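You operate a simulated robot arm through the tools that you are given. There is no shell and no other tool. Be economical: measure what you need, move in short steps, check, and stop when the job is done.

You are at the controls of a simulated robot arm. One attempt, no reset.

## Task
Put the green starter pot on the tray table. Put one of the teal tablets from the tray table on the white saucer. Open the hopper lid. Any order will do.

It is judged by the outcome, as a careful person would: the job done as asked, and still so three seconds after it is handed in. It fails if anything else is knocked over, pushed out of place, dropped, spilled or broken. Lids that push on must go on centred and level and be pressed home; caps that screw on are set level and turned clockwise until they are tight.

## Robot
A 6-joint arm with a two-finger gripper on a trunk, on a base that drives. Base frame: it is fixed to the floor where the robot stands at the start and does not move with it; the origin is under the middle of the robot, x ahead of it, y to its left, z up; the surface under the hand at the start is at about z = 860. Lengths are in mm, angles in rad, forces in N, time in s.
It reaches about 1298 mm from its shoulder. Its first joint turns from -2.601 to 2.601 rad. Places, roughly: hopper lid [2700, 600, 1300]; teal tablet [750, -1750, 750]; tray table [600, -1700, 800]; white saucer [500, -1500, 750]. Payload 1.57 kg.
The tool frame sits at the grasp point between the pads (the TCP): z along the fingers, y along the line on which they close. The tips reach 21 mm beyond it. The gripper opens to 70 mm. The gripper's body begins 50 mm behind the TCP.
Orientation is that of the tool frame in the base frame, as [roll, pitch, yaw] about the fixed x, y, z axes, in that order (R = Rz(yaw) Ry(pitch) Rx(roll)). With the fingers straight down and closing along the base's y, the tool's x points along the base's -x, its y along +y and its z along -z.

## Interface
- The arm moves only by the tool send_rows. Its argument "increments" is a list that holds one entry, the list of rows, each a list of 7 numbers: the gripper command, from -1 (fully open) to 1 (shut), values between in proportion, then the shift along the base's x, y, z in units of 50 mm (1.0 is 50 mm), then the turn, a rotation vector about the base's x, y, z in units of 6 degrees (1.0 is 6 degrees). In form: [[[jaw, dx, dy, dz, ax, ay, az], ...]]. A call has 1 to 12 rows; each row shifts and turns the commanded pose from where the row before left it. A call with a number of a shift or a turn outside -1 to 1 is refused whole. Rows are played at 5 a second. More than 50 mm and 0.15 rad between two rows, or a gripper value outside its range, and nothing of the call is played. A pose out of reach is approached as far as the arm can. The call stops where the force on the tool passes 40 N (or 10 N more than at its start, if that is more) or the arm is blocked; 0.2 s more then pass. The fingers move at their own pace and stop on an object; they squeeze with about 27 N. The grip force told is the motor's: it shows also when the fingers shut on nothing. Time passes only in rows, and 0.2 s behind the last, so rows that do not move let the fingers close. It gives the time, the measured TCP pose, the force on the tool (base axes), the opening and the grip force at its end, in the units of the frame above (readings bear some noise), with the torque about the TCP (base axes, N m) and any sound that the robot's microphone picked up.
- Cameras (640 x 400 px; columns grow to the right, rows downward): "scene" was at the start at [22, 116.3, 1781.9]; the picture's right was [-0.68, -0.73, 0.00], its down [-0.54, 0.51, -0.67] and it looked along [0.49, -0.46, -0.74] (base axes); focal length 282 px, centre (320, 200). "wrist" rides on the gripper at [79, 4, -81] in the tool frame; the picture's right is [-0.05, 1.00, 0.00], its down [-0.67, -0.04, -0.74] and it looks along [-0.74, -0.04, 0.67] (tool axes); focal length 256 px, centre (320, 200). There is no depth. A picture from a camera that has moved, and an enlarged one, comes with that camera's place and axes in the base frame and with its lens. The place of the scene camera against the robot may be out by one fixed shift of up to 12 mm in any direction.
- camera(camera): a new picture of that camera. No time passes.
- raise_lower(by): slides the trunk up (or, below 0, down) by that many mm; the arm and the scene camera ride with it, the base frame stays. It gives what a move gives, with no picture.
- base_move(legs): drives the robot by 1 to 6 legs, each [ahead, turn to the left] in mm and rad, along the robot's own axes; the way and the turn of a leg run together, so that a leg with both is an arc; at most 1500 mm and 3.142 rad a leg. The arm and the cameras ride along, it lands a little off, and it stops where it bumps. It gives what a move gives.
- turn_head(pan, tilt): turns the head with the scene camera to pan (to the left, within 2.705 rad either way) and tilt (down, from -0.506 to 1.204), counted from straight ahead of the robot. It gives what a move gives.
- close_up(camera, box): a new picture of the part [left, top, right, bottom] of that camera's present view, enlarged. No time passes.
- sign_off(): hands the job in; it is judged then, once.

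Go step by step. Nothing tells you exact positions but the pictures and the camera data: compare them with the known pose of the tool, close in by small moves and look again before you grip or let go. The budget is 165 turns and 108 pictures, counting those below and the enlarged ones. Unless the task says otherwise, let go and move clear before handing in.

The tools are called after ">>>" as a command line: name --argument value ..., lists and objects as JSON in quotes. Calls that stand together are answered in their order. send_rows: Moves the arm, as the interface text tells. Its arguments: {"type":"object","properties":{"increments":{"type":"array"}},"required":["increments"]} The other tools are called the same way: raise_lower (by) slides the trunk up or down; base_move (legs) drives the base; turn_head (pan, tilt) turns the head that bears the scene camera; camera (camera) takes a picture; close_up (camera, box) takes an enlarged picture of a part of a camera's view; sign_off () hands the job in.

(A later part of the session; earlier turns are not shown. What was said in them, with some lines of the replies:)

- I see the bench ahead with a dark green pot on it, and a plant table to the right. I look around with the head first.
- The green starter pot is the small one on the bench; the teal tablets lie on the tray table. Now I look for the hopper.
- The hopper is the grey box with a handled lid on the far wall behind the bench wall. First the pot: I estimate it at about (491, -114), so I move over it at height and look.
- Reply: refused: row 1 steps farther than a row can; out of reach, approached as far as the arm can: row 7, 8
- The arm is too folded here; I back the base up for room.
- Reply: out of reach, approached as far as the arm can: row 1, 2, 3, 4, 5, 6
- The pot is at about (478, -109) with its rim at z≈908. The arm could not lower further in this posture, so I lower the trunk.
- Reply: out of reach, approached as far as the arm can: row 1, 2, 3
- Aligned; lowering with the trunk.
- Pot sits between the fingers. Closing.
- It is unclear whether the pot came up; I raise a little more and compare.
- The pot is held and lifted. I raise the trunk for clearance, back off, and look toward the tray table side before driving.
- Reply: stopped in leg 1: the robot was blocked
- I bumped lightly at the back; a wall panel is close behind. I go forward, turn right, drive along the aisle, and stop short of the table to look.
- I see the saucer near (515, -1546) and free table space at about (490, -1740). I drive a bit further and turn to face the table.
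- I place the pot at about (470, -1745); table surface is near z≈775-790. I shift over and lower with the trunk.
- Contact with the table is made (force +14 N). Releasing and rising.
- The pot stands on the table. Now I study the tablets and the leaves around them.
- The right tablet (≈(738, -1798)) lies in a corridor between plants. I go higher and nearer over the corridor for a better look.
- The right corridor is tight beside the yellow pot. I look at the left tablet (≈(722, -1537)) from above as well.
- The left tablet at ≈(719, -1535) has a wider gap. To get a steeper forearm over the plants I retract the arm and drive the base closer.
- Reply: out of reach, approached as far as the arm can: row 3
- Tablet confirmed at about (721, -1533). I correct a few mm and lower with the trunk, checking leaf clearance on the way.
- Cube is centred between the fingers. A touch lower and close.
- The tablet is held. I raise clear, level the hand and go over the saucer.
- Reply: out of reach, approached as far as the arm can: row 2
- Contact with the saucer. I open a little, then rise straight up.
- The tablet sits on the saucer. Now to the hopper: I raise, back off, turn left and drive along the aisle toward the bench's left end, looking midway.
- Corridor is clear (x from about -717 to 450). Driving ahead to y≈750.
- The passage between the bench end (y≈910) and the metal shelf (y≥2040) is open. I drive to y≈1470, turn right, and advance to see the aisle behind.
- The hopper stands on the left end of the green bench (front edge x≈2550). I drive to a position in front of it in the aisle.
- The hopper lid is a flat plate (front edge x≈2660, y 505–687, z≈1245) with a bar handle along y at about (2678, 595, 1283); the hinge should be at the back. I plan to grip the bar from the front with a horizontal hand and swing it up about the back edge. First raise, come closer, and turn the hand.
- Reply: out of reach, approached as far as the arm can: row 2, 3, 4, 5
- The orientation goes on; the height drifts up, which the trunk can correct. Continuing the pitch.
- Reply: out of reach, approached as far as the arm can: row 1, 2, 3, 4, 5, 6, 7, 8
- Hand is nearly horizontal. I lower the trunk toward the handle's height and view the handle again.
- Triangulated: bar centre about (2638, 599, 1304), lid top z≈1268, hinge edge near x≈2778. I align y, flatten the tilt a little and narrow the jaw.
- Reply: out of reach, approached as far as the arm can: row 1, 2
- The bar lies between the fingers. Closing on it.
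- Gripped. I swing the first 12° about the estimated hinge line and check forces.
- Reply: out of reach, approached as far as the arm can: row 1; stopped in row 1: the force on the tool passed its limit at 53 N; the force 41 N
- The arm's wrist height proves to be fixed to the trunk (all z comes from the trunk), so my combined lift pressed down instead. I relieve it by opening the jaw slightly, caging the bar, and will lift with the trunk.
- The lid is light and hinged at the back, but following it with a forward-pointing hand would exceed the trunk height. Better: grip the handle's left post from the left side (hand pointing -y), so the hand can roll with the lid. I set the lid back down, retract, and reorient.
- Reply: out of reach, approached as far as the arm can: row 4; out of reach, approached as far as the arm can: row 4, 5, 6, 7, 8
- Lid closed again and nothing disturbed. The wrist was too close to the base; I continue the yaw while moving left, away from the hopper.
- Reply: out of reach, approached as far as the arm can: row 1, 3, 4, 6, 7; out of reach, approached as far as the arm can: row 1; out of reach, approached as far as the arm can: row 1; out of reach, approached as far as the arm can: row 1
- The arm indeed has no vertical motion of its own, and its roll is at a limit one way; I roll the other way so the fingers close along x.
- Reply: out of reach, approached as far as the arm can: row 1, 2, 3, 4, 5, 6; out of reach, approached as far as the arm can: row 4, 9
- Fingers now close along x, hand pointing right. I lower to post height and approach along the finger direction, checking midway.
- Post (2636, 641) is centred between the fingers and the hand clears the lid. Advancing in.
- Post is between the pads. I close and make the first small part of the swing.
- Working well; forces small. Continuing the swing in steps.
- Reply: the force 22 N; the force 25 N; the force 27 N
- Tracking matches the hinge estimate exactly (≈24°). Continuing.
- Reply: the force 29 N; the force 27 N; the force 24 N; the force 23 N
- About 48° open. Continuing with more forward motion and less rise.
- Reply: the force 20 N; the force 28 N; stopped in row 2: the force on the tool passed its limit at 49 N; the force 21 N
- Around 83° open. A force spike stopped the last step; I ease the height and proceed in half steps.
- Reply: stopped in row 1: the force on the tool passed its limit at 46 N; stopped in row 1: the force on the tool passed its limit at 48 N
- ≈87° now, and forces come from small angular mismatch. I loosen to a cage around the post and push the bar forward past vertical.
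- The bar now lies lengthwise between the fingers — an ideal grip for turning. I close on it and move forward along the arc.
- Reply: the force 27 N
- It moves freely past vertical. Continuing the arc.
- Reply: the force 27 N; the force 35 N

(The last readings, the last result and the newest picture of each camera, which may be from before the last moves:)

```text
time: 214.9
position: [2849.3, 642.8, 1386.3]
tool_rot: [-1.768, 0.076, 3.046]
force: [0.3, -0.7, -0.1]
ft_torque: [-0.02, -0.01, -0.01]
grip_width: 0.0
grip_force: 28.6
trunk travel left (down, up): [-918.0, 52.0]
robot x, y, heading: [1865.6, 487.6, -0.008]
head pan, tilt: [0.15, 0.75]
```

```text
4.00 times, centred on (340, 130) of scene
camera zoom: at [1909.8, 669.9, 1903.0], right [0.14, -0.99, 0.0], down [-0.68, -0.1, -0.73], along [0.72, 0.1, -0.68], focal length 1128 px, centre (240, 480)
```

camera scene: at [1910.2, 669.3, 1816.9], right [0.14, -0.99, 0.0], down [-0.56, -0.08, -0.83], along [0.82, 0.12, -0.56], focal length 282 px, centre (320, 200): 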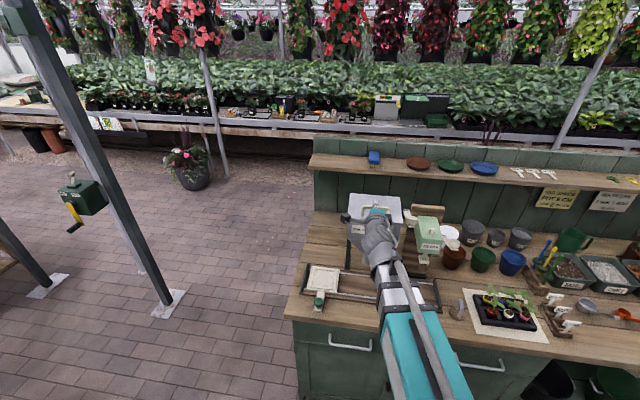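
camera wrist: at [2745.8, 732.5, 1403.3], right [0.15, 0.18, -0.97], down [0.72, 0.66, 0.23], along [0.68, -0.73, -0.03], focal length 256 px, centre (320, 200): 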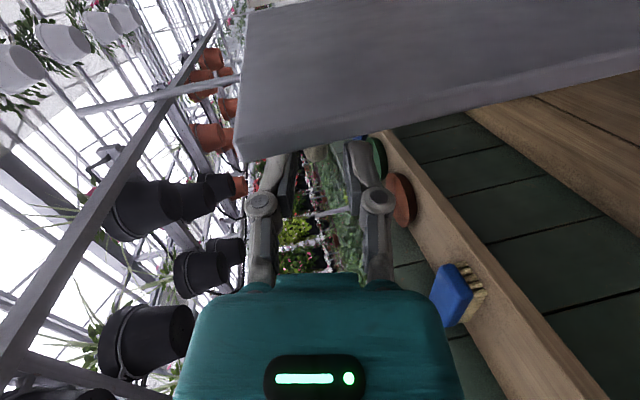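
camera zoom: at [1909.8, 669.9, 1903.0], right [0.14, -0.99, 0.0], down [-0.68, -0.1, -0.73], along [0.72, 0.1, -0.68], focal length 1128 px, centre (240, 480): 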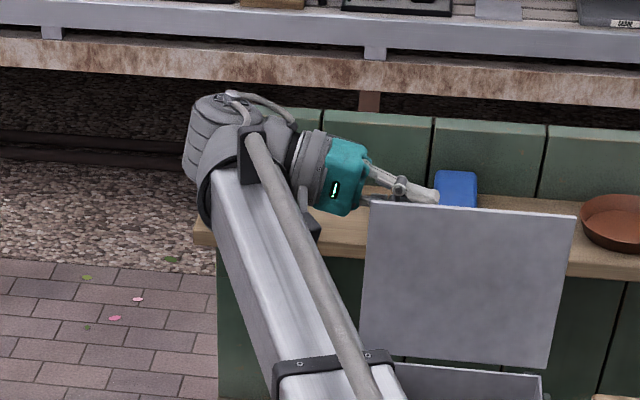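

The bar slipped out of the grip, yet the lid stays standing past vertical. I withdraw sideways (+y) and check it.

>>> send_rows --increments '[[[1, 0, 0.4, 0, 0, 0, 0], [1, 0, 0.6, 0, 0, 0, 0], [1, 0, 0.6, 0, 0, 0, 0], [1, 0, 0.6, 0, 0, 0, 0], [1, 0, 0, 0, 0, 0, 0]]]'

>>> camera --camera "wrist"

>>> close_up --camera "scene" --box '[260, 80, 420, 180]'

```text
time: 215.6
position: [2855.2, 689.2, 1385.3]
tool_rot: [-1.767, 0.079, 3.069]
force: [5.6, -10.9, -1.2]
ft_torque: [-0.08, -0.07, 0.19]
grip_width: 0.2
grip_force: 28.6
out of reach, approached as far as the arm can: row 2, 3
trunk travel left (down, up): [-918.0, 52.0]
robot x, y, heading: [1863.3, 488.3, -0.007]
head pan, tilt: [0.15, 0.75]
stopped in row 3: the force on the tool passed its limit at 44 N (the readings are from after the stop); the commanded pose is now the measured one
```

```text
14 pictures are left
camera wrist: at [2781.9, 776.3, 1392.1], right [0.14, 0.18, -0.97], down [0.7, 0.67, 0.23], along [0.7, -0.72, -0.03], focal length 256 px, centre (320, 200)
```

wrist: 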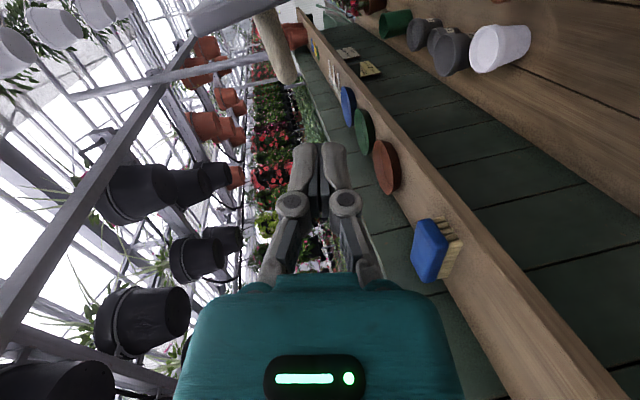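

```text
4.00 times, centred on (340, 130) of scene
camera zoom: at [1910.1, 669.6, 1903.0], right [0.14, -0.99, 0.0], down [-0.68, -0.1, -0.73], along [0.72, 0.1, -0.68], focal length 1128 px, centre (240, 480)
```

zoom: 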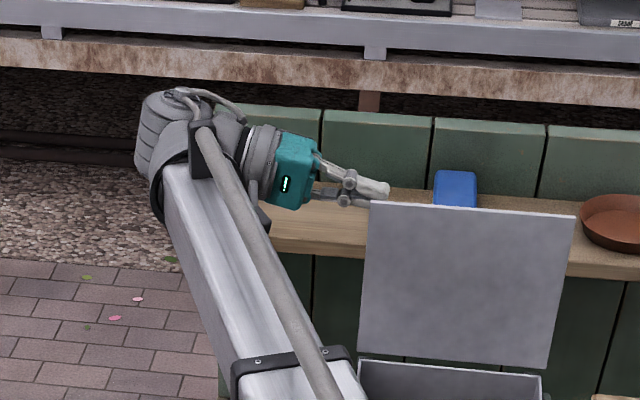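

The fingers are already clear of the handle; the arm meets its own limit going left. I swing the base left slightly to carry the hand away from the lid.

>>> base_move --legs '[[0, 0.08]]'

>>> close_up --camera "scene" --box '[260, 80, 420, 180]'

```text
time: 217.0
position: [2836.5, 771.2, 1386.8]
tool_rot: [-1.766, 0.081, -3.129]
force: [3.2, -6.0, -0.6]
ft_torque: [-0.03, -0.07, 0.08]
grip_width: 0.2
grip_force: 28.5
trunk travel left (down, up): [-918.0, 52.0]
robot x, y, heading: [1863.3, 488.1, 0.07]
head pan, tilt: [0.15, 0.75]
stopped in leg 1: the force on the tool passed its limit at 41 N (the readings are from after the stop); the commanded pose is now the measured one
```

```text
4.00 times, centred on (340, 130) of scene
camera zoom: at [1896.4, 669.1, 1902.9], right [0.22, -0.98, 0.0], down [-0.67, -0.15, -0.73], along [0.71, 0.16, -0.68], focal length 1128 px, centre (240, 480)
```

zoom: 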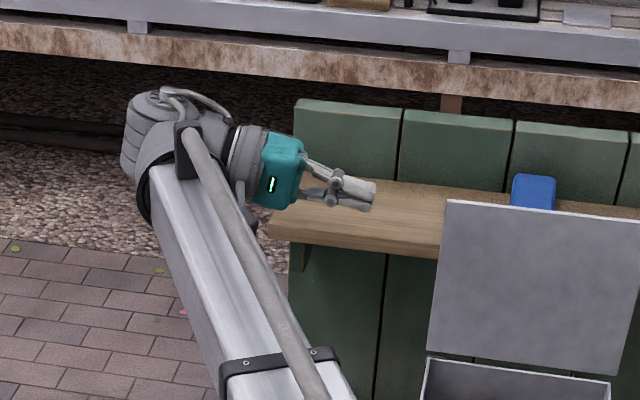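

The hand is clear of the lid. I back the base away.

>>> base_move --legs '[[-250, 0]]'

>>> camera --camera "scene"

```text
time: 219.1
position: [2584.9, 754.9, 1386.7]
tool_rot: [-1.765, 0.081, -3.129]
force: [6.5, -13.2, -1.8]
ft_torque: [-0.16, -0.16, 0.51]
grip_width: 0.0
grip_force: 28.6
trunk travel left (down, up): [-918.0, 52.0]
robot x, y, heading: [1607.4, 470.0, 0.067]
head pan, tilt: [0.15, 0.75]
```

```text
11 pictures are left
camera scene: at [1645.1, 651.4, 1903.1], right [0.22, -0.98, 0.0], down [-0.67, -0.15, -0.73], along [0.71, 0.16, -0.68], focal length 282 px, centre (320, 200)
```

scene: 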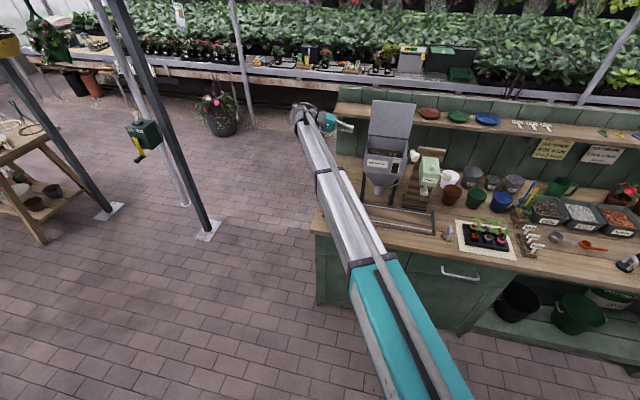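

>>> close_up --camera "scene" --box '[320, 80, 480, 180]'

>>> send_rows --increments '[[[0, 0, 0, 0, 0, 0, 0], [0, 0, 0, 0, 0, 0, 0], [0, 0, 0, 0, 0, 0, 0], [0, 0, 0, 0, 0, 0, 0], [0, 0, 0, 0, 0, 0, 0], [0, 0, 0, 0, 0, 0, 0], [0, 0, 0, 0, 0, 0, 0], [0, 0, 0, 0, 0, 0, 0], [0, 0, 0, 0, 0, 0, 0], [0, 0, 0, 0, 0, 0, 0], [0, 0, 0, 0, 0, 0, 0], [0, 0, 0, 0, 0, 0, 0]]]'

>>> close_up --camera "scene" --box '[320, 80, 480, 180]'

```text
4.00 times, centred on (400, 130) of scene
camera zoom: at [1645.1, 651.4, 1903.1], right [0.22, -0.98, 0.0], down [-0.67, -0.15, -0.73], along [0.71, 0.16, -0.68], focal length 1128 px, centre (0, 480)
```

zoom: 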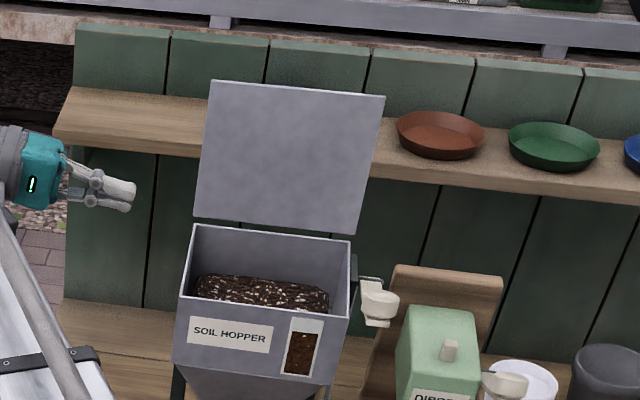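

```text
time: 221.7
position: [2584.9, 754.1, 1387.7]
tool_rot: [-1.766, 0.077, -3.13]
force: [5.7, -11.5, -2.1]
ft_torque: [-0.12, -0.16, 0.45]
grip_width: 34.9
grip_force: 0.1
trunk travel left (down, up): [-918.0, 52.0]
robot x, y, heading: [1614.1, 465.0, 0.067]
head pan, tilt: [0.15, 0.75]
```

```text
4.00 times, centred on (400, 130) of scene
camera zoom: at [1646.1, 651.5, 1903.0], right [0.22, -0.98, 0.0], down [-0.67, -0.15, -0.73], along [0.71, 0.16, -0.68], focal length 1128 px, centre (0, 480)
```

zoom: 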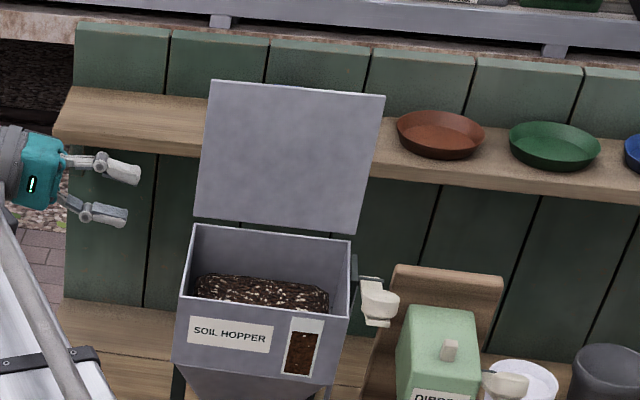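

The lid stands open and steady with the hand clear, the pot is on the tray table and one tablet is on the saucer, so I hand the job in.

>>> sign_off

```text
The job is handed in.
```

I finished all three parts and handed the job in. The green starter pot stands on the tray table, one teal tablet from that table is on the white saucer, and the hopper lid stands open past vertical, steady with the hand clear.

- **Force stops:** while opening the lid, the arm stopped several times at its 40 N force limit, twice more while pulling away.
- **Panel bump:** early on the base bumped the panel behind it.

I saw nothing knocked over or moved, but I did not look behind the base after that bump, and the open lid hid part of the shelf in my last pictures.
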